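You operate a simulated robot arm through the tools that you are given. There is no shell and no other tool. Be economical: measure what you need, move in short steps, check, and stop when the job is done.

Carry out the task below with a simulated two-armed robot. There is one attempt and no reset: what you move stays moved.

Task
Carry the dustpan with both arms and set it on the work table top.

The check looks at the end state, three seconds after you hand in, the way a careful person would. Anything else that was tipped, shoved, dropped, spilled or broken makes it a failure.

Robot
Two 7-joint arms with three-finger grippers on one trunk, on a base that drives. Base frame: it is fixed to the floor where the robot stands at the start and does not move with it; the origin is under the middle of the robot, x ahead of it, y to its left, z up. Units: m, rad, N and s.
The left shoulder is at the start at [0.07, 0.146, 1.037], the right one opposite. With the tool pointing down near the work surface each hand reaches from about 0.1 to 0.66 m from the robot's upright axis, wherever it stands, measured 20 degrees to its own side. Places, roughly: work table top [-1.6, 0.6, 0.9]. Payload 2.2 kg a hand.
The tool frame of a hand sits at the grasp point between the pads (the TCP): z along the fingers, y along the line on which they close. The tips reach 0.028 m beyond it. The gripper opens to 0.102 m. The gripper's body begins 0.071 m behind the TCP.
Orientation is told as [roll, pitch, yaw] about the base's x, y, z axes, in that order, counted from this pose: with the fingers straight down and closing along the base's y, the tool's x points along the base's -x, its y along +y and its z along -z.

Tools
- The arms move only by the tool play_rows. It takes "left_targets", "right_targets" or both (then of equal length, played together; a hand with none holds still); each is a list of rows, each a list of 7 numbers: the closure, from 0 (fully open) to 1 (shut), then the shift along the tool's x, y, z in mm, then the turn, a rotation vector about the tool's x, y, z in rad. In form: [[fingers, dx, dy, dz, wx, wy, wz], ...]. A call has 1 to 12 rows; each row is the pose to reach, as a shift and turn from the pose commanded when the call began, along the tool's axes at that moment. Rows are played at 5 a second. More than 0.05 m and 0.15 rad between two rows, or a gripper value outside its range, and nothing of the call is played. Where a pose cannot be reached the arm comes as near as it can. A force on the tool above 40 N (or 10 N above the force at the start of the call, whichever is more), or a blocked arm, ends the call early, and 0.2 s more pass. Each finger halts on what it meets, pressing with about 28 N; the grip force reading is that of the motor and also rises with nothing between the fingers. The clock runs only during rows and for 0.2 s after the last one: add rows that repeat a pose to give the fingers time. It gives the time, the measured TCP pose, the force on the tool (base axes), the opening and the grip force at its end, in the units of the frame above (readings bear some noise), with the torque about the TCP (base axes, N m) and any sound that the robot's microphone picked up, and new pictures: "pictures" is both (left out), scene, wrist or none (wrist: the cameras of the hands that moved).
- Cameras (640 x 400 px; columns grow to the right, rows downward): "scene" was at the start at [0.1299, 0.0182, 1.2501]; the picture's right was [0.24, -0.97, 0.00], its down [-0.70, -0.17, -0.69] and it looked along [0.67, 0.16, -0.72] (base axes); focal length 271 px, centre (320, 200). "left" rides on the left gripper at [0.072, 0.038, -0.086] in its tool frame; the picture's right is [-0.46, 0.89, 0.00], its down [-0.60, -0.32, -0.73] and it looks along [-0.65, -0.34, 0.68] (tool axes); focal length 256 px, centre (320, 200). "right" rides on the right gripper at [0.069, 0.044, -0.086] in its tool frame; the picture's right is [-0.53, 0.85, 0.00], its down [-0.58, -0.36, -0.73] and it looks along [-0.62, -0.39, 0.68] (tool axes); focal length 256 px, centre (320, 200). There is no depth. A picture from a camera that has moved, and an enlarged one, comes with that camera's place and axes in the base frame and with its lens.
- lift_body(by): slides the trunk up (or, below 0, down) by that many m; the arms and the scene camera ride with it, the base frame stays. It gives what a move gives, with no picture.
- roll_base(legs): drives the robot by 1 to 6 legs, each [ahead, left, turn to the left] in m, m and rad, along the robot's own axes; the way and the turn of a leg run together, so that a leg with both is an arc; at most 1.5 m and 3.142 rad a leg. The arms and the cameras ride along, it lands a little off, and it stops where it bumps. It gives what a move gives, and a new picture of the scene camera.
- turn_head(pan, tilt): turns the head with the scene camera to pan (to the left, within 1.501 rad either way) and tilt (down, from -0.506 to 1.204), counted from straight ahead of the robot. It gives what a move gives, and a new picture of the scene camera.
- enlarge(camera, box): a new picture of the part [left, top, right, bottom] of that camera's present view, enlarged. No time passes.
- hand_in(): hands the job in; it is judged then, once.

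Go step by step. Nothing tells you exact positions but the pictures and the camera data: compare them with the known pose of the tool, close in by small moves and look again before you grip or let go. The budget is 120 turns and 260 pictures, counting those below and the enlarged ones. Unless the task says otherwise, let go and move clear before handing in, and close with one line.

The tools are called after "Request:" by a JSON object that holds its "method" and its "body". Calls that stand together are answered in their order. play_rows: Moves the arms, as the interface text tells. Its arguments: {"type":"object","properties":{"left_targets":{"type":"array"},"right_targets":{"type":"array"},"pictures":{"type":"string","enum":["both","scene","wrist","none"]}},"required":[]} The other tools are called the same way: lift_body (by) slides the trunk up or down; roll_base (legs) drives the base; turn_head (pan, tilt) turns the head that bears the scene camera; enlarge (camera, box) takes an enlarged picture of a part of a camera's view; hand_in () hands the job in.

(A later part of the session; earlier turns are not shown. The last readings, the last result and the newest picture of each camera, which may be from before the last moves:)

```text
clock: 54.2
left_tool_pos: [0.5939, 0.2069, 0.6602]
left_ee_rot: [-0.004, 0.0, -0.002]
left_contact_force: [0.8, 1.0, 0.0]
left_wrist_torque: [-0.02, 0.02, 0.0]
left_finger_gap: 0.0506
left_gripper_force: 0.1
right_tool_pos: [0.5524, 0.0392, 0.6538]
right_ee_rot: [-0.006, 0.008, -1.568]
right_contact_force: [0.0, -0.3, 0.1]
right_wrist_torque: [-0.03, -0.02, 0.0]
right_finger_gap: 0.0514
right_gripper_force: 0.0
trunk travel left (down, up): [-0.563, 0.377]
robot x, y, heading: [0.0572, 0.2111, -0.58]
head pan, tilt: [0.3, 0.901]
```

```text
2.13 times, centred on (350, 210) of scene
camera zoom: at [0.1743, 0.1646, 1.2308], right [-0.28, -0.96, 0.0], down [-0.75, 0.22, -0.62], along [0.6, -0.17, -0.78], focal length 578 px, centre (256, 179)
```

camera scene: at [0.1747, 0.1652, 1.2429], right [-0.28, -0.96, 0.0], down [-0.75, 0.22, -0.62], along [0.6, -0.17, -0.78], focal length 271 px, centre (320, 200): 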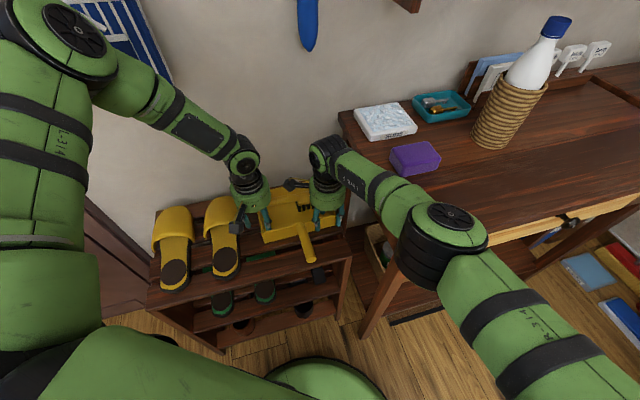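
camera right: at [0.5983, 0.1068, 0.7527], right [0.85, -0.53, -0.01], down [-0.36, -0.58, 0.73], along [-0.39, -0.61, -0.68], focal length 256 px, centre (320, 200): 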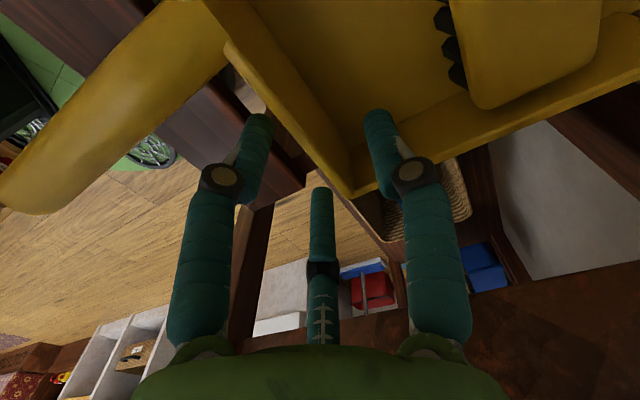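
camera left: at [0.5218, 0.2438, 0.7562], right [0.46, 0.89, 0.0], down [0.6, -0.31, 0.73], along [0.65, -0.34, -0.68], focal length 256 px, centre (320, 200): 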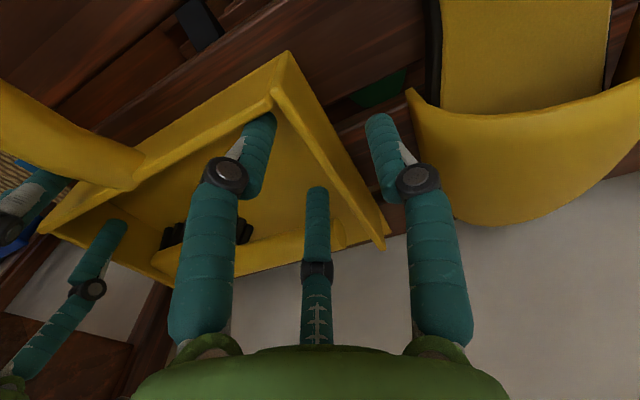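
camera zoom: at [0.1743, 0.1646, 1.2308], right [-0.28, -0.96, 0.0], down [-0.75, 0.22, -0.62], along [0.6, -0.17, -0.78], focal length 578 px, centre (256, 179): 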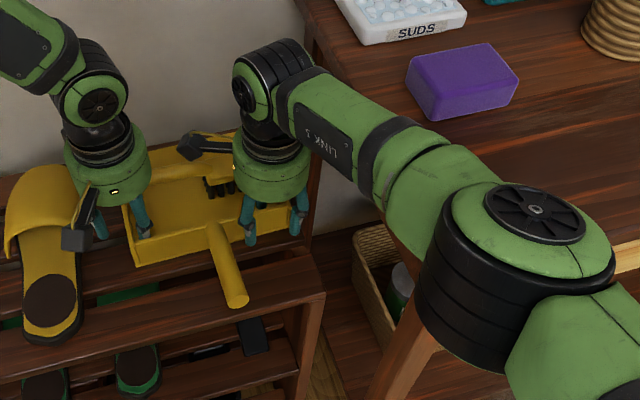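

Forces are near zero. I'll centre the right hand on its wall by 7 mm and close both hands together.

Request:
{"method": "play_rows", "body": {"left_targets": [[0.5, 0, -2, 0, 0, 0, 0], [0.7, 0, -3, 0, 0, 0, 0], [0.85, 0, -3, 0, 0, 0, 0], [1, 0, -3, 0, 0, 0, 0], [1, 0, -3, 0, 0, 0, 0], [1, 0, -3, 0, 0, 0, 0]], "right_targets": [[0.5, 0, 7, 0, 0, 0, 0], [0.7, 0, 7, 0, 0, 0, 0], [0.85, 0, 7, 0, 0, 0, 0], [1, 0, 7, 0, 0, 0, 0], [1, 0, 7, 0, 0, 0, 0], [1, 0, 7, 0, 0, 0, 0]]}}

```text
clock: 55.6
left_tool_pos: [0.5937, 0.2042, 0.6606]
left_ee_rot: [-0.004, -0.002, -0.001]
left_contact_force: [2.3, 0.4, -0.6]
left_wrist_torque: [0.21, -0.1, 0.21]
left_finger_gap: 0.0114
left_gripper_force: 28.2
right_tool_pos: [0.5542, 0.0388, 0.6554]
right_ee_rot: [-0.004, 0.007, -1.571]
right_contact_force: [-2.0, 0.3, 1.4]
right_wrist_torque: [-0.04, -0.21, 0.23]
right_finger_gap: 0.0116
right_gripper_force: 27.8
right hand out of reach, approached as far as the arm can: row 1, 2, 3, 4, 5, 6
trunk travel left (down, up): [-0.563, 0.377]
robot x, y, heading: [0.0571, 0.2123, -0.578]
head pan, tilt: [0.3, 0.901]
camera scene: at [0.1746, 0.1646, 1.2309], right [-0.28, -0.96, 0.0], down [-0.75, 0.22, -0.62], along [0.6, -0.17, -0.78], focal length 271 px, centre (320, 200)
camera right: at [0.5982, 0.1067, 0.7408], right [0.85, -0.53, -0.01], down [-0.36, -0.58, 0.73], along [-0.39, -0.61, -0.68], focal length 256 px, centre (320, 200)
camera left: at [0.5211, 0.241, 0.7455], right [0.46, 0.89, 0.0], down [0.6, -0.31, 0.73], along [0.65, -0.34, -0.68], focal length 256 px, centre (320, 200)
```

scene: 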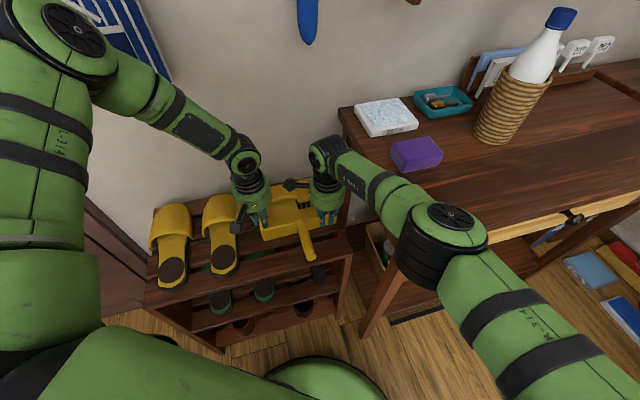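
right: 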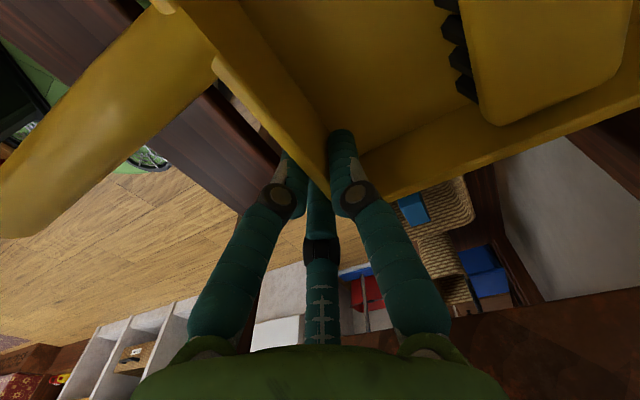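
left: 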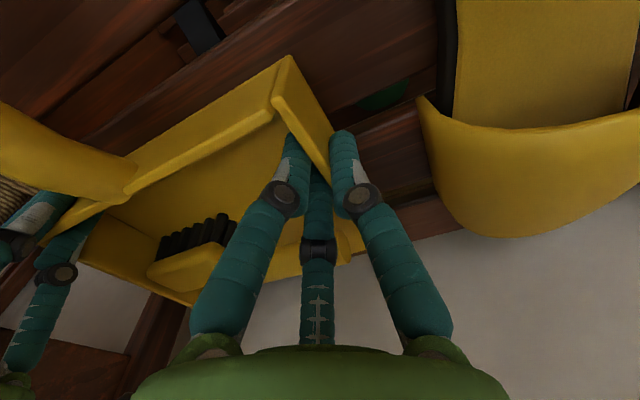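

Both walls are gripped, with gaps of 11.5 mm and 28 N each. I'll lift both arms together with the trunk, a little at first.

Request:
{"method": "lift_body", "body": {"by": 0.03}}

Request:
{"method": "enlarge", "body": {"camera": "scene", "box": [160, 130, 400, 300]}}

```text
clock: 56.4
left_tool_pos: [0.5938, 0.2038, 0.69]
left_ee_rot: [-0.004, -0.001, 0.001]
left_contact_force: [3.7, 0.4, -4.0]
left_wrist_torque: [0.26, 0.23, 0.23]
left_finger_gap: 0.0114
left_gripper_force: 28.0
right_tool_pos: [0.5546, 0.0395, 0.6848]
right_ee_rot: [-0.005, 0.008, -1.567]
right_contact_force: [-2.7, -0.9, 0.3]
right_wrist_torque: [0.2, -0.12, 0.29]
right_finger_gap: 0.0114
right_gripper_force: 27.8
trunk travel left (down, up): [-0.593, 0.347]
robot x, y, heading: [0.0547, 0.2138, -0.583]
head pan, tilt: [0.3, 0.901]
```

```text
2.35 times, centred on (280, 215) of scene
camera zoom: at [0.1755, 0.1643, 1.2608], right [-0.28, -0.96, 0.0], down [-0.75, 0.22, -0.62], along [0.6, -0.17, -0.78], focal length 637 px, centre (414, 165)
```

zoom: 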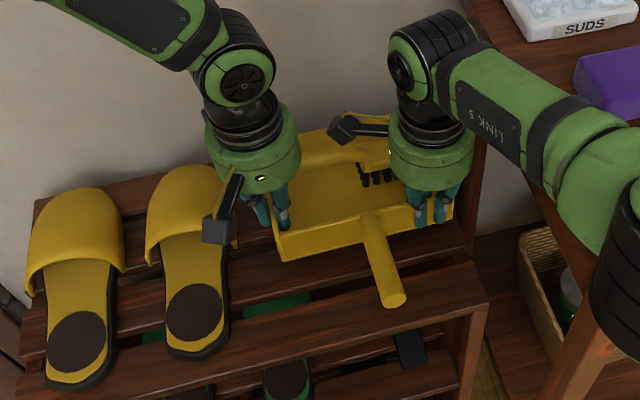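

The dustpan is off the rack and level. I'll raise it a further 10 cm and then look to the left and right rear before backing away.

Request:
{"method": "lift_body", "body": {"by": 0.1}}

Request:
{"method": "turn_head", "body": {"pan": 1.5, "tilt": 0.6}}

Request:
{"method": "turn_head", "body": {"pan": -1.5, "tilt": 0.5}}

```text
clock: 57.7
left_tool_pos: [0.5934, 0.2028, 0.7908]
left_ee_rot: [-0.003, -0.001, 0.0]
left_contact_force: [3.5, 0.4, -2.4]
left_wrist_torque: [0.25, 0.18, 0.25]
left_finger_gap: 0.0113
left_gripper_force: 27.8
right_tool_pos: [0.5544, 0.0387, 0.7834]
right_ee_rot: [-0.006, 0.006, -1.568]
right_contact_force: [-3.1, -0.7, 0.6]
right_wrist_torque: [0.11, -0.15, 0.35]
right_finger_gap: 0.0111
right_gripper_force: 27.2
trunk travel left (down, up): [-0.693, 0.247]
robot x, y, heading: [0.0621, 0.2109, -0.577]
head pan, tilt: [0.3, 0.901]
```

```text
clock: 59.1
left_tool_pos: [0.5934, 0.2026, 0.7904]
left_ee_rot: [-0.006, -0.001, -0.003]
left_contact_force: [3.9, 0.8, -2.5]
left_wrist_torque: [0.26, 0.15, 0.25]
left_finger_gap: 0.0115
left_gripper_force: 27.5
right_tool_pos: [0.5536, 0.0382, 0.7844]
right_ee_rot: [-0.006, 0.007, -1.57]
right_contact_force: [-3.8, -1.3, -0.3]
right_wrist_torque: [-0.03, -0.1, 0.26]
right_finger_gap: 0.0114
right_gripper_force: 27.7
trunk travel left (down, up): [-0.693, 0.247]
robot x, y, heading: [0.0573, 0.2125, -0.576]
head pan, tilt: [1.499, 0.6]
camera scene: at [0.156, 0.2555, 1.3856], right [0.8, -0.61, 0.0], down [-0.34, -0.45, -0.82], along [0.5, 0.66, -0.57], focal length 271 px, centre (320, 200)
```

scene: 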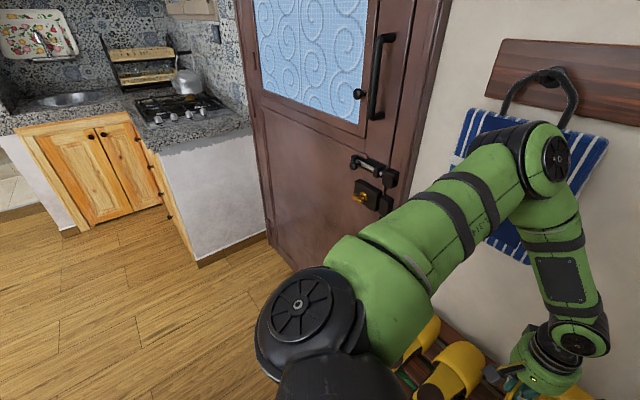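

```text
clock: 61.7
left_tool_pos: [0.5938, 0.2028, 0.7914]
left_ee_rot: [-0.005, -0.002, 0.0]
left_contact_force: [3.9, 1.7, -2.3]
left_wrist_torque: [0.3, 0.13, 0.28]
left_finger_gap: 0.0113
left_gripper_force: 27.5
right_tool_pos: [0.5536, 0.0389, 0.7839]
right_ee_rot: [-0.006, 0.006, -1.57]
right_contact_force: [-3.3, -2.1, -0.2]
right_wrist_torque: [-0.05, -0.09, 0.28]
right_finger_gap: 0.0115
right_gripper_force: 28.0
trunk travel left (down, up): [-0.693, 0.247]
robot x, y, heading: [0.0607, 0.2119, -0.582]
head pan, tilt: [-1.499, 0.499]
camera scene: at [0.0582, 0.1057, 1.3948], right [-0.87, 0.49, 0.0], down [0.23, 0.42, -0.88], along [-0.43, -0.77, -0.48], focal length 271 px, centre (320, 200)
```

scene: 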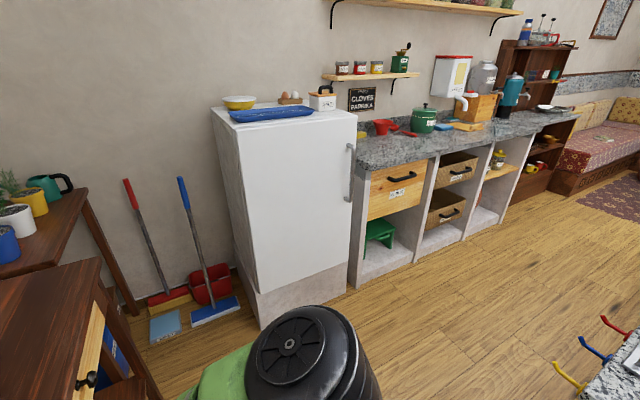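

The island with the granite top is close behind the robot, with its edge at x≈-0.45. I'll back away diagonally about 16 cm, then raise the pan higher.

Request:
{"method": "roll_base", "body": {"legs": [[-0.165, 0.0, 0.0]]}}

Request:
{"method": "lift_body", "body": {"by": 0.2}}

Request:
{"method": "turn_head", "body": {"pan": 0.0, "tilt": 0.9}}

```text
clock: 63.1
left_tool_pos: [0.4586, 0.2927, 0.7907]
left_ee_rot: [-0.005, 0.0, 0.002]
left_contact_force: [3.3, 1.1, -2.4]
left_wrist_torque: [0.22, 0.14, 0.2]
left_finger_gap: 0.0117
left_gripper_force: 27.9
right_tool_pos: [0.4203, 0.1277, 0.7839]
right_ee_rot: [-0.005, 0.008, -1.567]
right_contact_force: [-2.6, -1.7, -0.3]
right_wrist_torque: [0.02, -0.06, 0.29]
right_finger_gap: 0.0114
right_gripper_force: 28.1
trunk travel left (down, up): [-0.693, 0.247]
robot x, y, heading: [-0.0756, 0.3029, -0.577]
head pan, tilt: [-1.499, 0.499]
camera scene: at [-0.0763, 0.1938, 1.3947], right [-0.88, 0.48, 0.0], down [0.23, 0.42, -0.88], along [-0.42, -0.77, -0.48], focal length 271 px, centre (320, 200)
```

scene: 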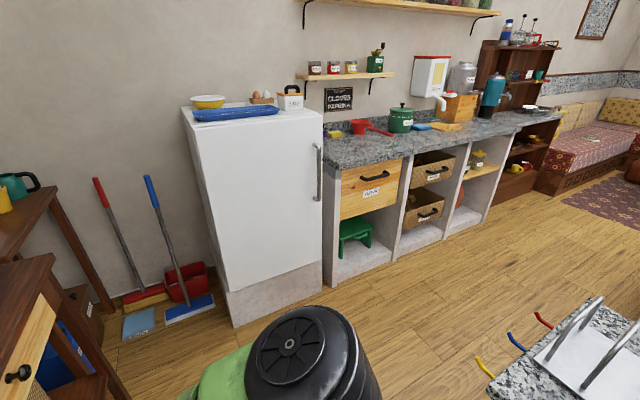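

```text
clock: 65.3
left_tool_pos: [0.4575, 0.2923, 0.9901]
left_ee_rot: [-0.006, -0.001, 0.003]
left_contact_force: [2.7, -0.7, -2.3]
left_wrist_torque: [0.22, 0.13, 0.27]
left_finger_gap: 0.0115
left_gripper_force: 28.2
right_tool_pos: [0.4181, 0.1288, 0.9853]
right_ee_rot: [-0.004, 0.007, -1.569]
right_contact_force: [-3.3, 1.4, -0.6]
right_wrist_torque: [0.09, -0.03, 0.24]
right_finger_gap: 0.0116
right_gripper_force: 28.2
trunk travel left (down, up): [-0.893, 0.047]
robot x, y, heading: [-0.0754, 0.3044, -0.575]
head pan, tilt: [-1.499, 0.499]
```

```text
clock: 66.9
left_tool_pos: [0.4589, 0.2944, 0.9913]
left_ee_rot: [-0.006, -0.002, 0.005]
left_contact_force: [3.8, -1.8, -3.3]
left_wrist_torque: [0.24, 0.11, 0.27]
left_finger_gap: 0.0115
left_gripper_force: 28.4
right_tool_pos: [0.4169, 0.1304, 0.9845]
right_ee_rot: [-0.005, 0.009, -1.567]
right_contact_force: [-3.6, 1.0, -0.4]
right_wrist_torque: [0.01, -0.01, 0.24]
right_finger_gap: 0.0114
right_gripper_force: 28.3
trunk travel left (down, up): [-0.893, 0.047]
robot x, y, heading: [-0.0785, 0.3043, -0.579]
head pan, tilt: [0.0, 0.901]
camera scene: at [0.0299, 0.2328, 1.5609], right [-0.55, -0.84, 0.0], down [-0.66, 0.43, -0.62], along [0.52, -0.34, -0.78], focal length 271 px, centre (320, 200)
```

scene: 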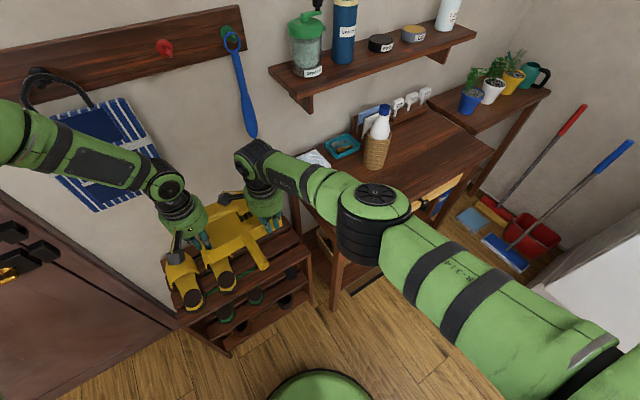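

The pan is held level and high. I'll turn left in stages toward the island and look for a free spot.

Request:
{"method": "roll_base", "body": {"legs": [[0.0, 0.0, 0.6], [0.0, 0.0, 0.6]]}}

Request:
{"method": "turn_head", "body": {"pan": 1.5, "tilt": 0.7}}

```text
clock: 70.6
left_tool_pos: [0.1227, 0.7983, 0.9902]
left_ee_rot: [-0.004, -0.002, 1.211]
left_contact_force: [2.2, 1.1, -2.6]
left_wrist_torque: [-0.03, 0.24, 0.18]
left_finger_gap: 0.0114
left_gripper_force: 28.2
right_tool_pos: [0.2613, 0.7045, 0.9843]
right_ee_rot: [-0.005, 0.006, -0.359]
right_contact_force: [-2.0, -1.1, 0.1]
right_wrist_torque: [0.1, 0.0, 0.2]
right_finger_gap: 0.0115
right_gripper_force: 28.3
trunk travel left (down, up): [-0.893, 0.047]
robot x, y, heading: [-0.0748, 0.3013, 0.639]
head pan, tilt: [0.0, 0.901]
camera scene: at [0.0266, 0.3754, 1.5608], right [0.59, -0.81, 0.0], down [-0.63, -0.46, -0.62], along [0.5, 0.37, -0.78], focal length 271 px, centre (320, 200)
```

scene: 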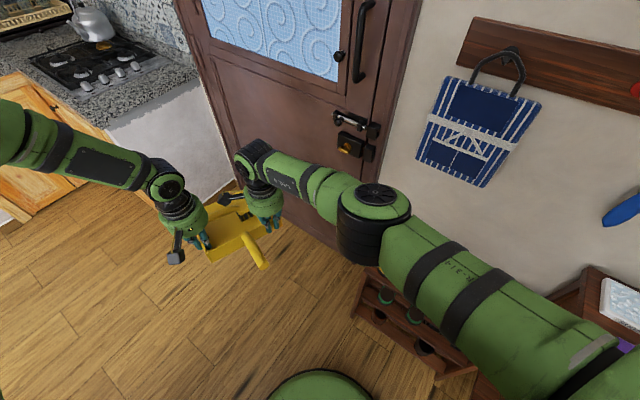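

```text
clock: 72.2
left_tool_pos: [0.1199, 0.7999, 0.9908]
left_ee_rot: [-0.005, -0.002, 1.21]
left_contact_force: [1.3, 1.8, -3.0]
left_wrist_torque: [0.02, 0.26, 0.21]
left_finger_gap: 0.0116
left_gripper_force: 27.8
right_tool_pos: [0.2612, 0.705, 0.9846]
right_ee_rot: [-0.005, 0.008, -0.357]
right_contact_force: [-2.0, -1.9, -0.1]
right_wrist_torque: [0.04, 0.04, 0.17]
right_finger_gap: 0.0114
right_gripper_force: 27.9
trunk travel left (down, up): [-0.893, 0.047]
robot x, y, heading: [-0.0782, 0.2981, 0.632]
head pan, tilt: [1.499, 0.7]
camera scene: at [-0.0802, 0.4033, 1.577], right [0.85, 0.53, 0.0], down [0.34, -0.55, -0.76], along [-0.41, 0.65, -0.64], focal length 271 px, centre (320, 200)
```

scene: 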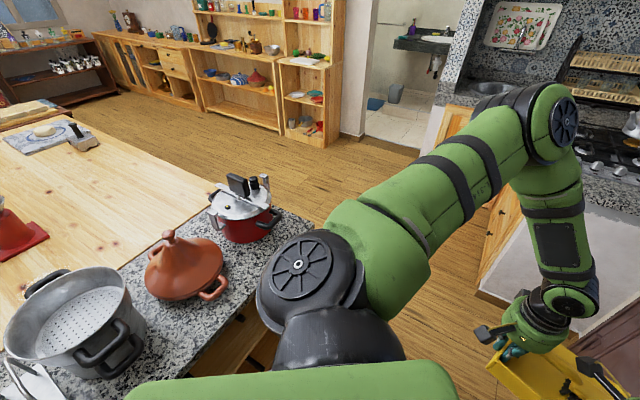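

The wooden work table lies beyond the granite island, with plenty of floor on its north (+y) side. I'll route around: shift to x≈0.08, face +y, drive to y≈1.5, face -x, drive along the table, then face it.

Request:
{"method": "roll_base", "body": {"legs": [[0.12, -0.09, 0.0], [0.0, 0.0, 0.47], [0.0, 0.0, 0.47]]}}

Request:
{"method": "turn_head", "body": {"pan": 0.2, "tilt": 0.6}}

```text
clock: 76.3
left_tool_pos: [-0.2099, 0.7578, 0.9902]
left_ee_rot: [-0.005, 0.0, 2.147]
left_contact_force: [1.5, 2.7, -2.4]
left_wrist_torque: [-0.19, 0.18, 0.12]
left_finger_gap: 0.0114
left_gripper_force: 27.8
right_tool_pos: [-0.0507, 0.8133, 0.985]
right_ee_rot: [-0.006, 0.007, 0.575]
right_contact_force: [-1.3, -2.4, -0.9]
right_wrist_torque: [-0.02, -0.01, 0.14]
right_finger_gap: 0.0112
right_gripper_force: 28.0
trunk travel left (down, up): [-0.893, 0.047]
robot x, y, heading: [0.0738, 0.3052, 1.568]
head pan, tilt: [1.499, 0.7]
camera scene: at [-0.0093, 0.3579, 1.577], right [0.08, 1.0, 0.0], down [0.64, -0.05, -0.77], along [-0.76, 0.06, -0.64], focal length 271 px, centre (320, 200)
```

scene: 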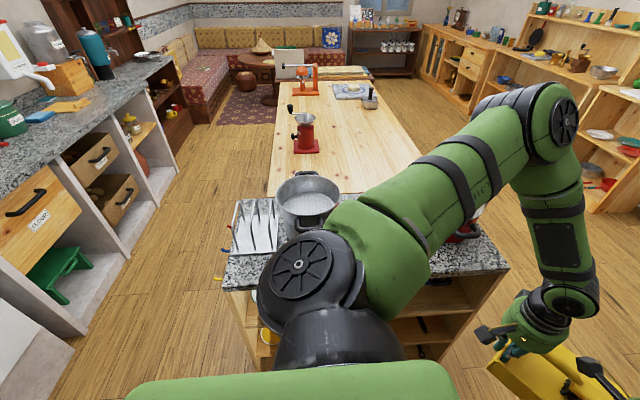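

```text
clock: 77.8
left_tool_pos: [-0.2107, 0.757, 0.9902]
left_ee_rot: [-0.006, -0.002, 2.146]
left_contact_force: [-0.2, 2.2, -3.5]
left_wrist_torque: [-0.17, 0.18, 0.17]
left_finger_gap: 0.0115
left_gripper_force: 28.1
right_tool_pos: [-0.0511, 0.8116, 0.9834]
right_ee_rot: [-0.005, 0.007, 0.575]
right_contact_force: [-0.1, -1.7, -0.4]
right_wrist_torque: [-0.01, -0.01, 0.14]
right_finger_gap: 0.0114
right_gripper_force: 28.5
trunk travel left (down, up): [-0.893, 0.047]
robot x, y, heading: [0.0713, 0.3041, 1.566]
head pan, tilt: [0.201, 0.6]
camera scene: at [0.0569, 0.4376, 1.5856], right [0.98, 0.2, 0.0], down [0.11, -0.55, -0.82], along [-0.16, 0.81, -0.57], focal length 271 px, centre (320, 200)
```

scene: 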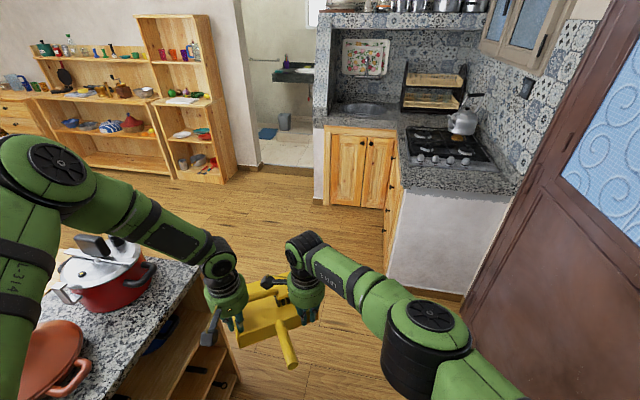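

Clear ahead. I'll drive forward to y≈1.4, then turn left to face -x.

Request:
{"method": "roll_base", "body": {"legs": [[1.1, 0.0, 0.0], [0.0, 0.0, 0.5], [0.0, 0.0, 0.5], [0.0, 0.0, 0.57]]}}

Request:
{"method": "turn_head", "body": {"pan": 0.4, "tilt": 0.6}}

```text
clock: 87.9
left_tool_pos: [-0.3747, 1.117, 0.9916]
left_ee_rot: [-0.005, -0.002, -2.551]
left_contact_force: [-1.2, 1.9, -3.3]
left_wrist_torque: [-0.18, -0.15, 0.1]
left_finger_gap: 0.0116
left_gripper_force: 28.1
right_tool_pos: [-0.4344, 1.2735, 0.9841]
right_ee_rot: [-0.004, 0.007, 2.162]
right_contact_force: [1.2, -2.4, -0.9]
right_wrist_torque: [-0.04, -0.11, 0.07]
right_finger_gap: 0.0113
right_gripper_force: 27.8
trunk travel left (down, up): [-0.893, 0.047]
robot x, y, heading: [0.0775, 1.4042, -3.131]
head pan, tilt: [0.201, 0.6]
camera scene: at [-0.0598, 1.3853, 1.5856], right [-0.21, 0.98, 0.0], down [0.55, 0.12, -0.82], along [-0.81, -0.17, -0.57], focal length 271 px, centre (320, 200)
```

scene: 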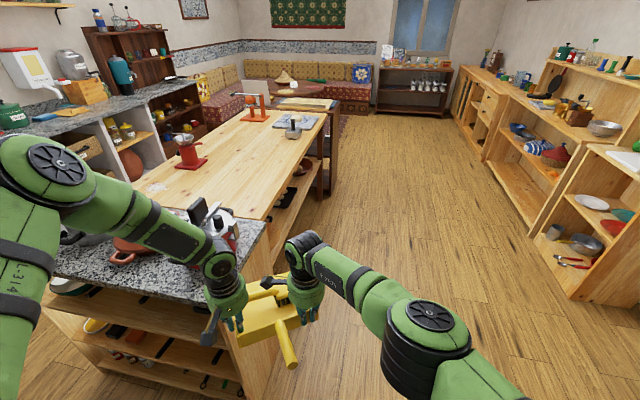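

```text
clock: 88.6
left_tool_pos: [-0.3761, 1.1159, 0.9902]
left_ee_rot: [-0.005, -0.001, -2.552]
left_contact_force: [-1.0, 1.5, -2.4]
left_wrist_torque: [-0.17, -0.19, 0.06]
left_finger_gap: 0.0114
left_gripper_force: 28.4
right_tool_pos: [-0.4329, 1.2744, 0.9847]
right_ee_rot: [-0.007, 0.006, 2.163]
right_contact_force: [1.5, -0.7, -1.3]
right_wrist_torque: [0.11, 0.01, 0.03]
right_finger_gap: 0.0113
right_gripper_force: 28.3
trunk travel left (down, up): [-0.893, 0.047]
robot x, y, heading: [0.079, 1.4057, -3.13]
head pan, tilt: [0.4, 0.6]
camera scene: at [-0.054, 1.3676, 1.5856], right [-0.4, 0.92, 0.0], down [0.52, 0.23, -0.82], along [-0.76, -0.33, -0.57], focal length 271 px, centre (320, 200)
```

scene: 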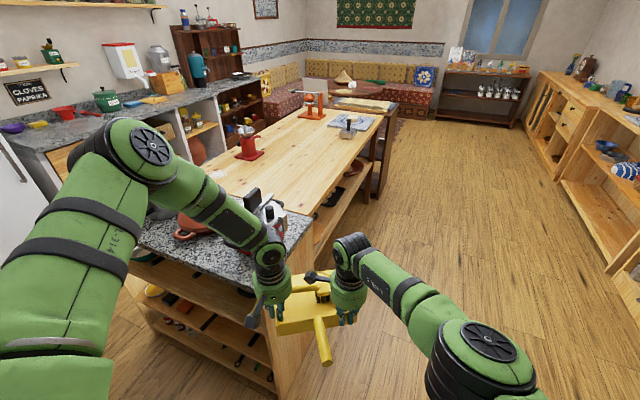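

The wooden table has a wide free area around (-1.4, 0.8), between the grinder and the marble slab. I'll sidestep away from the edge and drive along it.

Request:
{"method": "roll_base", "body": {"legs": [[0.0, -0.15, 0.0], [1.0, 0.0, 0.0], [0.7, 0.0, 0.0]]}}

Request:
{"method": "turn_head", "body": {"pan": 1.2, "tilt": 0.6}}

```text
clock: 89.8
left_tool_pos: [-0.3785, 1.2039, 0.9923]
left_ee_rot: [-0.003, -0.002, -2.556]
left_contact_force: [-1.1, 1.1, -3.2]
left_wrist_torque: [-0.27, -0.11, 0.07]
left_finger_gap: 0.0119
left_gripper_force: 28.3
right_tool_pos: [-0.4344, 1.3618, 0.984]
right_ee_rot: [-0.006, 0.011, 2.155]
right_contact_force: [1.7, 0.5, 0.6]
right_wrist_torque: [-0.14, -0.08, 0.06]
right_finger_gap: 0.0118
right_gripper_force: 28.2
trunk travel left (down, up): [-0.893, 0.047]
robot x, y, heading: [0.0726, 1.4846, -3.138]
head pan, tilt: [0.4, 0.6]
stopped in leg 1: the robot was blocked; the commanded pose is now the measured one
camera scene: at [-0.0554, 1.4566, 1.5859], right [-0.39, 0.92, 0.0], down [0.52, 0.22, -0.83], along [-0.76, -0.33, -0.56], focal length 271 px, centre (320, 200)
```

scene: 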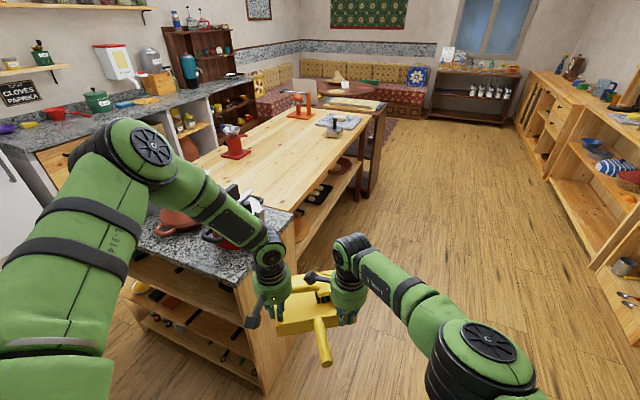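

```text
clock: 90.9
left_tool_pos: [-0.3791, 1.2003, 0.9906]
left_ee_rot: [-0.005, -0.001, -2.558]
left_contact_force: [-0.7, 0.4, -1.8]
left_wrist_torque: [-0.16, -0.13, 0.07]
left_finger_gap: 0.0115
left_gripper_force: 27.9
right_tool_pos: [-0.4372, 1.3568, 0.9838]
right_ee_rot: [-0.007, 0.007, 2.155]
right_contact_force: [0.5, -0.6, -0.9]
right_wrist_torque: [0.04, -0.02, 0.01]
right_finger_gap: 0.0113
right_gripper_force: 28.1
trunk travel left (down, up): [-0.893, 0.047]
robot x, y, heading: [0.075, 1.4879, -3.14]
head pan, tilt: [1.201, 0.6]
camera scene: at [-0.0071, 1.4025, 1.5856], right [-0.93, 0.36, 0.0], down [0.2, 0.53, -0.82], along [-0.3, -0.77, -0.57], focal length 271 px, centre (320, 200)
```

scene: 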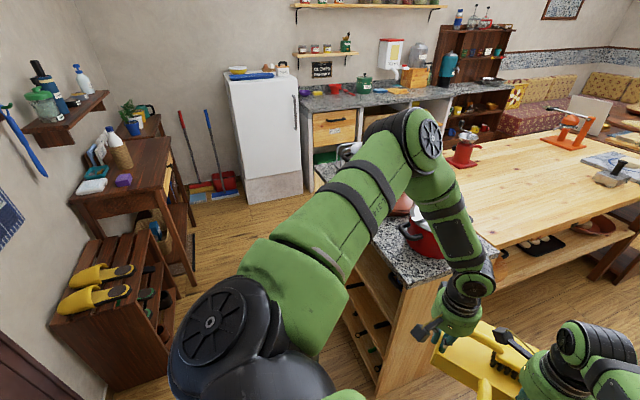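

The base touched the fixed stove block, but the position is good enough. I'll move slightly off it and drive forward along the table.

Request:
{"method": "roll_base", "body": {"legs": [[0.1, 0.01, 0.0], [0.9, 0.0, 0.0], [0.695, 0.0, 0.0]]}}

Request:
{"method": "turn_head", "body": {"pan": 1.0, "tilt": 0.7}}

```text
clock: 99.8
left_tool_pos: [-2.076, 1.1514, 0.991]
left_ee_rot: [-0.006, 0.0, -2.542]
left_contact_force: [-1.1, 0.1, -2.1]
left_wrist_torque: [-0.14, -0.11, 0.06]
left_finger_gap: 0.0114
left_gripper_force: 28.2
right_tool_pos: [-2.1347, 1.3088, 0.9843]
right_ee_rot: [-0.005, 0.007, 2.169]
right_contact_force: [0.8, -0.6, 0.0]
right_wrist_torque: [0.05, -0.09, 0.04]
right_finger_gap: 0.0116
right_gripper_force: 27.9
trunk travel left (down, up): [-0.893, 0.047]
robot x, y, heading: [-1.6284, 1.4397, -3.126]
head pan, tilt: [1.201, 0.6]
camera scene: at [-1.7059, 1.3581, 1.5857], right [-0.94, 0.34, 0.0], down [0.19, 0.53, -0.83], along [-0.28, -0.77, -0.56], focal length 271 px, centre (320, 200)
```

scene: 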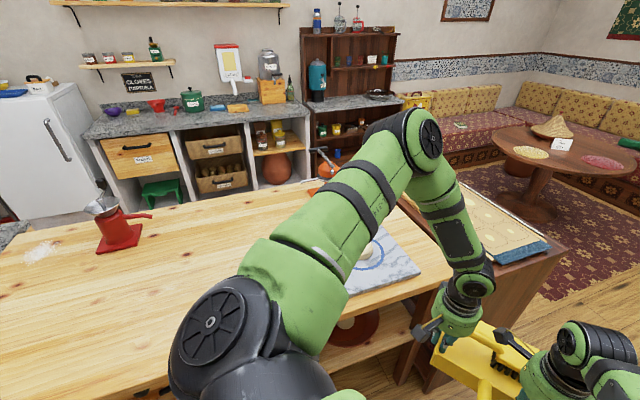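

```text
clock: 100.5
left_tool_pos: [-2.0775, 1.1512, 0.9908]
left_ee_rot: [-0.005, -0.001, -2.543]
left_contact_force: [-1.3, 1.4, -1.5]
left_wrist_torque: [-0.14, -0.16, 0.01]
left_finger_gap: 0.0116
left_gripper_force: 28.0
right_tool_pos: [-2.1362, 1.3077, 0.9841]
right_ee_rot: [-0.008, 0.009, 2.17]
right_contact_force: [1.8, -0.3, -0.5]
right_wrist_torque: [0.14, -0.04, 0.03]
right_finger_gap: 0.0112
right_gripper_force: 28.2
trunk travel left (down, up): [-0.893, 0.047]
robot x, y, heading: [-1.6302, 1.4391, -3.125]
head pan, tilt: [1.0, 0.7]
camera scene: at [-1.7218, 1.3688, 1.577], right [-0.85, 0.52, 0.0], down [0.34, 0.55, -0.76], along [-0.4, -0.65, -0.64], focal length 271 px, centre (320, 200)
```

scene: 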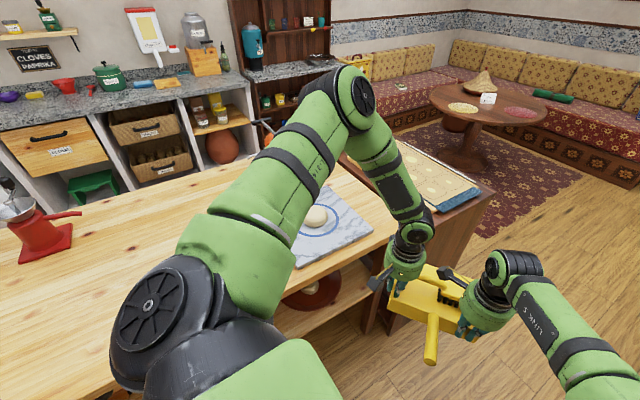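

Now raise a little more for margin and turn to face the table.

Request:
{"method": "lift_body", "body": {"by": 0.04}}

Request:
{"method": "roll_base", "body": {"legs": [[0.0, 0.0, 0.52], [0.0, 0.0, 0.52], [0.0, 0.0, 0.52]]}}

Request:
{"method": "turn_head", "body": {"pan": 0.3, "tilt": 0.75}}

```text
clock: 101.4
left_tool_pos: [-2.0776, 1.1496, 1.0303]
left_ee_rot: [-0.005, -0.001, -2.544]
left_contact_force: [0.1, 0.3, -1.7]
left_wrist_torque: [-0.15, -0.13, 0.01]
left_finger_gap: 0.0115
left_gripper_force: 28.2
right_tool_pos: [-2.1361, 1.3071, 1.0241]
right_ee_rot: [-0.006, 0.009, 2.168]
right_contact_force: [1.4, -0.5, -0.7]
right_wrist_torque: [0.06, -0.05, 0.04]
right_finger_gap: 0.0112
right_gripper_force: 28.0
trunk travel left (down, up): [-0.933, 0.007]
robot x, y, heading: [-1.6282, 1.4449, -3.125]
head pan, tilt: [1.0, 0.7]
```

```text
clock: 106.2
left_tool_pos: [-1.3328, 0.9974, 1.0306]
left_ee_rot: [-0.004, -0.001, -0.962]
left_contact_force: [-4.3, -0.7, -6.6]
left_wrist_torque: [0.83, 0.59, 0.03]
left_finger_gap: 0.0117
left_gripper_force: 28.1
right_tool_pos: [-1.4893, 0.9356, 1.0254]
right_ee_rot: [-0.004, 0.01, -2.533]
right_contact_force: [3.6, 1.8, 3.1]
right_wrist_torque: [-0.36, -1.45, 0.07]
right_finger_gap: 0.0158
right_gripper_force: 28.0
trunk travel left (down, up): [-0.933, 0.007]
robot x, y, heading: [-1.6275, 1.4428, -1.545]
head pan, tilt: [1.0, 0.7]
camera scene: at [-1.5535, 1.3478, 1.6171], right [-0.52, -0.86, 0.0], down [-0.55, 0.33, -0.77], along [0.65, -0.4, -0.64], focal length 271 px, centre (320, 200)
```

scene: 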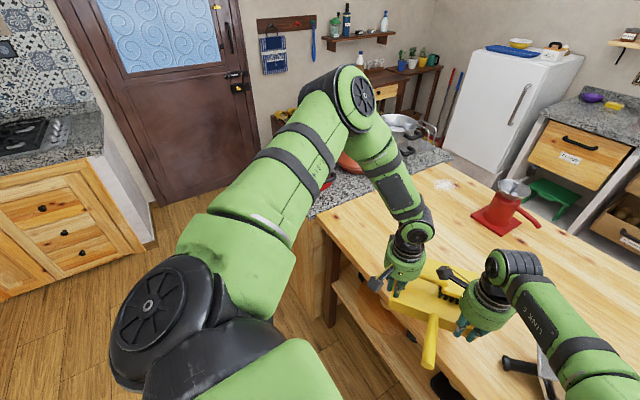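

```text
clock: 107.3
left_tool_pos: [-1.3319, 0.9977, 1.0313]
left_ee_rot: [-0.006, 0.002, -0.963]
left_contact_force: [0.3, -1.4, -1.9]
left_wrist_torque: [0.97, 0.62, 0.06]
left_finger_gap: 0.0115
left_gripper_force: 27.8
right_tool_pos: [-1.488, 0.9364, 1.0237]
right_ee_rot: [-0.004, 0.008, -2.533]
right_contact_force: [0.4, 1.9, -1.1]
right_wrist_torque: [-0.8, -0.66, 0.01]
right_finger_gap: 0.0157
right_gripper_force: 28.5
trunk travel left (down, up): [-0.933, 0.007]
robot x, y, heading: [-1.6301, 1.4436, -1.539]
head pan, tilt: [0.3, 0.75]
camera scene: at [-1.5984, 1.3131, 1.6127], right [-0.95, -0.32, 0.0], down [-0.22, 0.65, -0.73], along [0.24, -0.69, -0.68], focal length 271 px, centre (320, 200)
```

scene: 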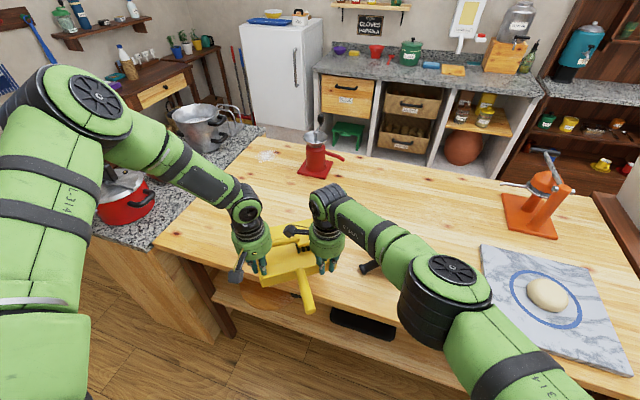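

The right grip's gap changed slightly, so I'll check the pan's condition and the dark object near the right hand.

Request:
{"method": "enlarge", "body": {"camera": "scene", "box": [200, 170, 420, 330]}}

Request:
{"method": "enlarge", "body": {"camera": "right", "box": [0, 0, 640, 400]}}

Request:
{"method": "enlarge", "body": {"camera": "left", "box": [0, 0, 640, 400]}}

```text
2.50 times, centred on (310, 250) of scene
camera zoom: at [-1.5984, 1.3131, 1.6127], right [-0.95, -0.32, 0.0], down [-0.22, 0.65, -0.73], along [0.24, -0.69, -0.68], focal length 677 px, centre (345, 75)
```

zoom: 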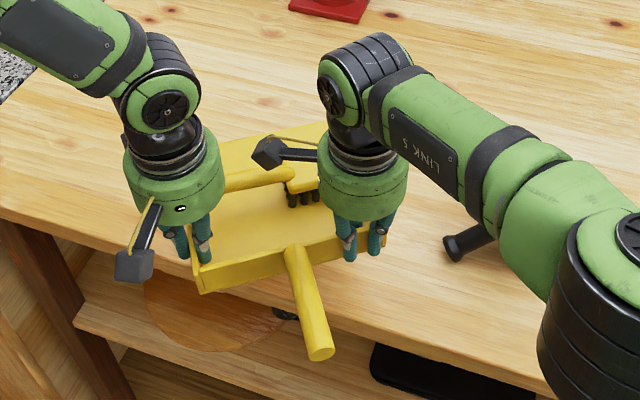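

```text
1.00 times, centred on (320, 200) of right (not enlarged: the box is as wide or as high as the picture)
camera zoom: at [-1.4073, 0.9381, 1.1107], right [0.04, -1.0, -0.01], down [-0.68, -0.04, 0.73], along [-0.73, -0.03, -0.69], focal length 256 px, centre (320, 200)
```

zoom: 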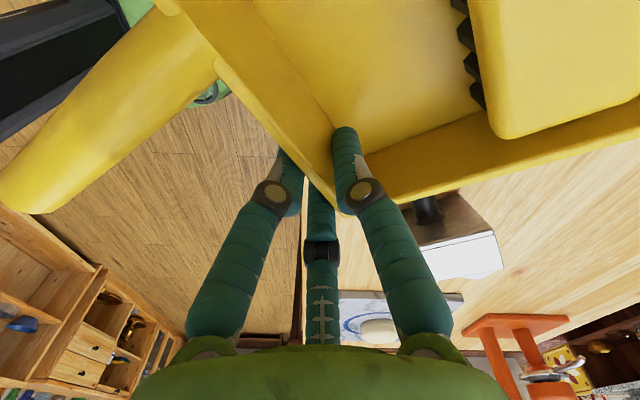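

```text
1.00 times, centred on (320, 200) of left (not enlarged: the box is as wide or as high as the picture)
camera zoom: at [-1.3422, 1.0781, 1.1149], right [0.99, 0.12, 0.0], down [0.09, -0.68, 0.73], along [0.09, -0.73, -0.68], focal length 256 px, centre (320, 200)
```

zoom: 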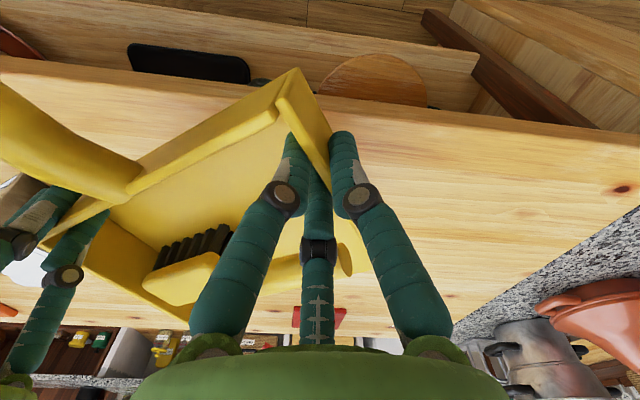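

I need a better look at that handled object on the table. It may have been touched during the turn.

Request:
{"method": "turn_head", "body": {"pan": -0.25, "tilt": 0.85}}

Request:
{"method": "enlarge", "body": {"camera": "right", "box": [320, 150, 620, 340]}}

```text
clock: 108.3
left_tool_pos: [-1.3327, 0.9977, 1.0307]
left_ee_rot: [-0.005, 0.002, -0.962]
left_contact_force: [-0.8, -0.2, -3.5]
left_wrist_torque: [0.91, 0.54, 0.02]
left_finger_gap: 0.0113
left_gripper_force: 27.7
right_tool_pos: [-1.4894, 0.9358, 1.0244]
right_ee_rot: [-0.005, 0.009, -2.533]
right_contact_force: [0.5, 0.8, 0.8]
right_wrist_torque: [-0.68, -0.82, 0.06]
right_finger_gap: 0.0157
right_gripper_force: 28.2
trunk travel left (down, up): [-0.933, 0.007]
robot x, y, heading: [-1.6297, 1.4455, -1.546]
head pan, tilt: [-0.25, 0.85]
camera scene: at [-1.6421, 1.3154, 1.6048], right [-0.98, 0.22, 0.0], down [0.17, 0.73, -0.66], along [-0.15, -0.64, -0.75], focal length 271 px, centre (320, 200)
```

scene: 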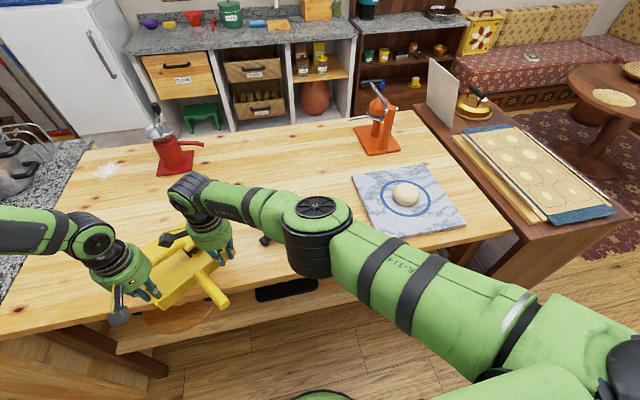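

```text
2.11 times, centred on (470, 245) of right
camera zoom: at [-1.4071, 0.9382, 1.1107], right [0.04, -1.0, -0.01], down [-0.68, -0.04, 0.73], along [-0.73, -0.03, -0.69], focal length 539 px, centre (4, 105)
```

zoom: 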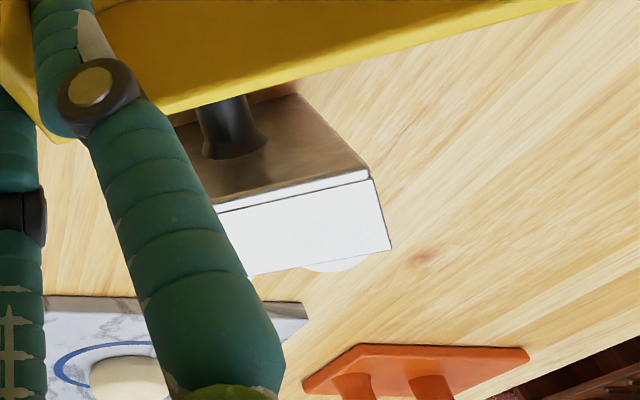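

A block with a black knob (a press) stands at about (-1.6, 0.83), and its knob is nearly as high as the pan. I'll raise the pan straight up with both arms and then look again.

Request:
{"method": "play_rows", "body": {"left_targets": [[1, 0, 0, -10, 0, 0, 0], [1, 0, 0, -20, 0, 0, 0], [1, 0, 0, -30, 0, 0, 0], [1, 0, 0, -40, 0, 0, 0], [1, 0, 0, -50, 0, 0, 0]], "right_targets": [[1, 0, 0, -10, 0, 0, 0], [1, 0, 0, -20, 0, 0, 0], [1, 0, 0, -30, 0, 0, 0], [1, 0, 0, -40, 0, 0, 0], [1, 0, 0, -50, 0, 0, 0]]}}

Request:
{"method": "enlarge", "body": {"camera": "scene", "box": [80, 160, 340, 330]}}

```text
clock: 109.5
left_tool_pos: [-1.3325, 0.9993, 1.0799]
left_ee_rot: [-0.006, -0.001, -0.965]
left_contact_force: [0.8, -3.8, -9.4]
left_wrist_torque: [0.92, 0.37, 0.24]
left_finger_gap: 0.0113
left_gripper_force: 28.1
right_tool_pos: [-1.4879, 0.936, 1.0742]
right_ee_rot: [-0.005, 0.011, -2.534]
right_contact_force: [0.8, 3.9, 7.0]
right_wrist_torque: [-0.28, -1.54, 0.3]
right_finger_gap: 0.0155
right_gripper_force: 28.1
trunk travel left (down, up): [-0.933, 0.007]
robot x, y, heading: [-1.631, 1.4393, -1.548]
head pan, tilt: [-0.25, 0.85]
camera scene: at [-1.6424, 1.316, 1.6048], right [-0.98, 0.22, 0.0], down [0.17, 0.73, -0.66], along [-0.15, -0.64, -0.75], focal length 271 px, centre (320, 200)
camera right: at [-1.4072, 0.9373, 1.1604], right [0.05, -1.0, -0.01], down [-0.69, -0.04, 0.73], along [-0.73, -0.03, -0.69], focal length 256 px, centre (320, 200)
camera left: at [-1.3426, 1.0788, 1.1654], right [0.99, 0.12, -0.01], down [0.09, -0.67, 0.73], along [0.09, -0.73, -0.68], focal length 256 px, centre (320, 200)
```

scene: 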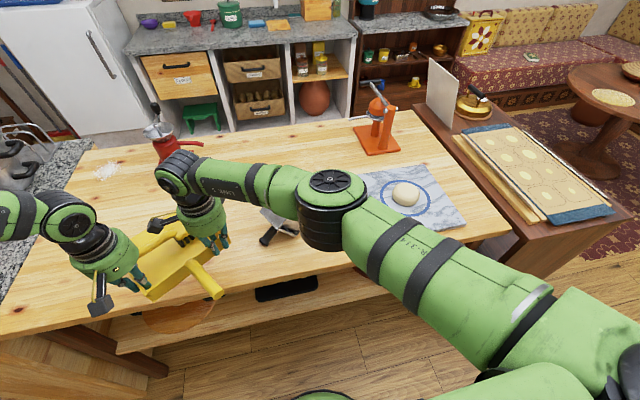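
right: 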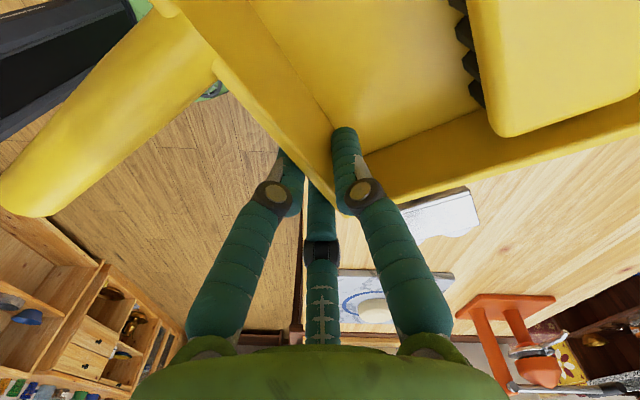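
left: 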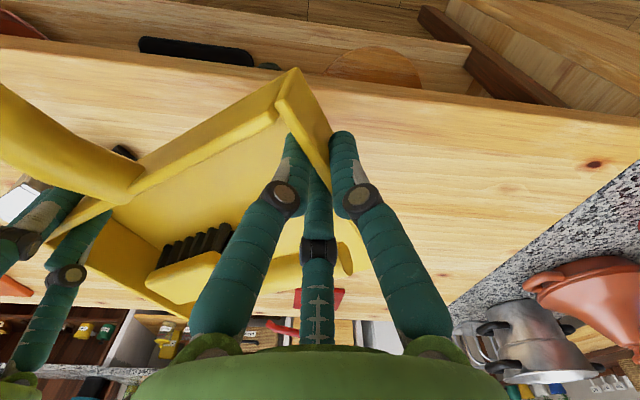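

```text
2.35 times, centred on (210, 245) of scene
camera zoom: at [-1.6424, 1.316, 1.6048], right [-0.98, 0.22, 0.0], down [0.17, 0.73, -0.66], along [-0.15, -0.64, -0.75], focal length 637 px, centre (579, 94)
```

zoom: 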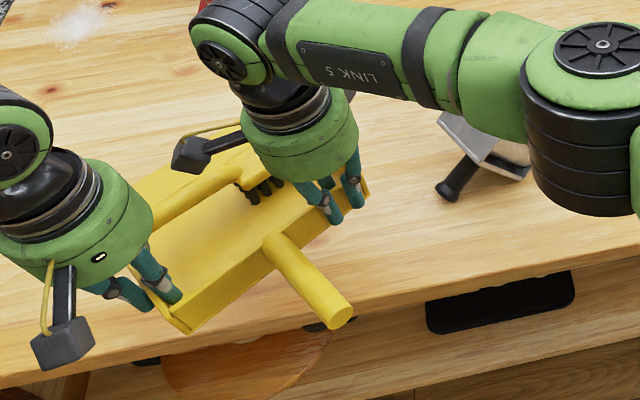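

The press now lies on its side. In earlier pictures it stood upright, so I must have clipped it while turning and I'll set it back up afterwards. First I'll take the pan to the free area, away from the press.

Request:
{"method": "roll_base", "body": {"legs": [[0.0, 0.12, 0.0], [0.1, 0.0, 0.0]]}}

Request:
{"method": "turn_head", "body": {"pan": 0.35, "tilt": 0.9}}

```text
clock: 111.5
left_tool_pos: [-1.211, 0.9026, 1.0824]
left_ee_rot: [-0.008, -0.004, -0.966]
left_contact_force: [-5.8, -5.4, -4.2]
left_wrist_torque: [1.03, 0.57, 0.22]
left_finger_gap: 0.0116
left_gripper_force: 27.7
right_tool_pos: [-1.3664, 0.8404, 1.0755]
right_ee_rot: [-0.002, 0.007, -2.532]
right_contact_force: [6.9, 6.4, 2.0]
right_wrist_torque: [-0.78, -0.97, 0.28]
right_finger_gap: 0.0154
right_gripper_force: 27.7
trunk travel left (down, up): [-0.933, 0.007]
robot x, y, heading: [-1.5081, 1.3411, -1.543]
head pan, tilt: [-0.25, 0.85]
camera scene: at [-1.5206, 1.2236, 1.6054], right [-0.97, 0.22, 0.0], down [0.17, 0.73, -0.66], along [-0.15, -0.65, -0.75], focal length 271 px, centre (320, 200)
```

scene: 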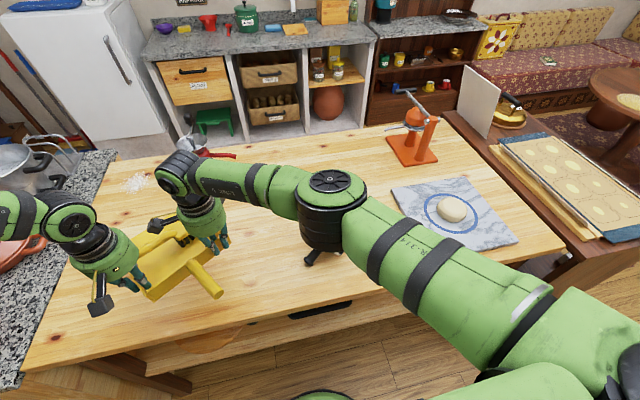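

```text
clock: 112.5
left_tool_pos: [-1.213, 0.8988, 1.08]
left_ee_rot: [-0.006, 0.001, -0.966]
left_contact_force: [0.6, -1.8, -1.9]
left_wrist_torque: [1.03, 0.35, 0.25]
left_finger_gap: 0.0113
left_gripper_force: 28.0
right_tool_pos: [-1.3688, 0.836, 1.0732]
right_ee_rot: [-0.007, 0.01, -2.533]
right_contact_force: [-1.6, 2.1, 0.2]
right_wrist_torque: [-0.85, -0.58, 0.15]
right_finger_gap: 0.0149
right_gripper_force: 27.9
trunk travel left (down, up): [-0.933, 0.007]
robot x, y, heading: [-1.5103, 1.3457, -1.546]
head pan, tilt: [0.351, 0.901]
camera scene: at [-1.4763, 1.2219, 1.6008], right [-0.93, -0.37, 0.0], down [-0.29, 0.73, -0.62], along [0.23, -0.58, -0.78], focal length 271 px, centre (320, 200)
```

scene: 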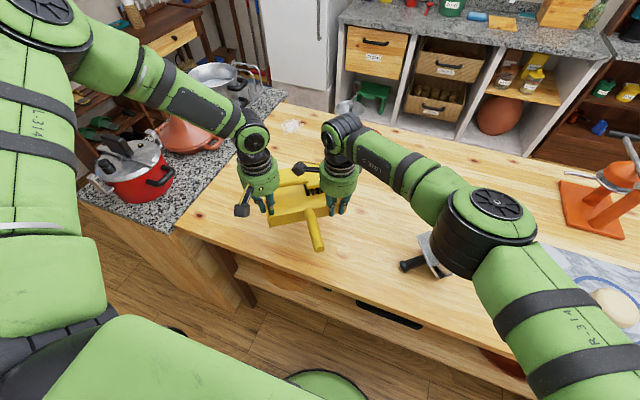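

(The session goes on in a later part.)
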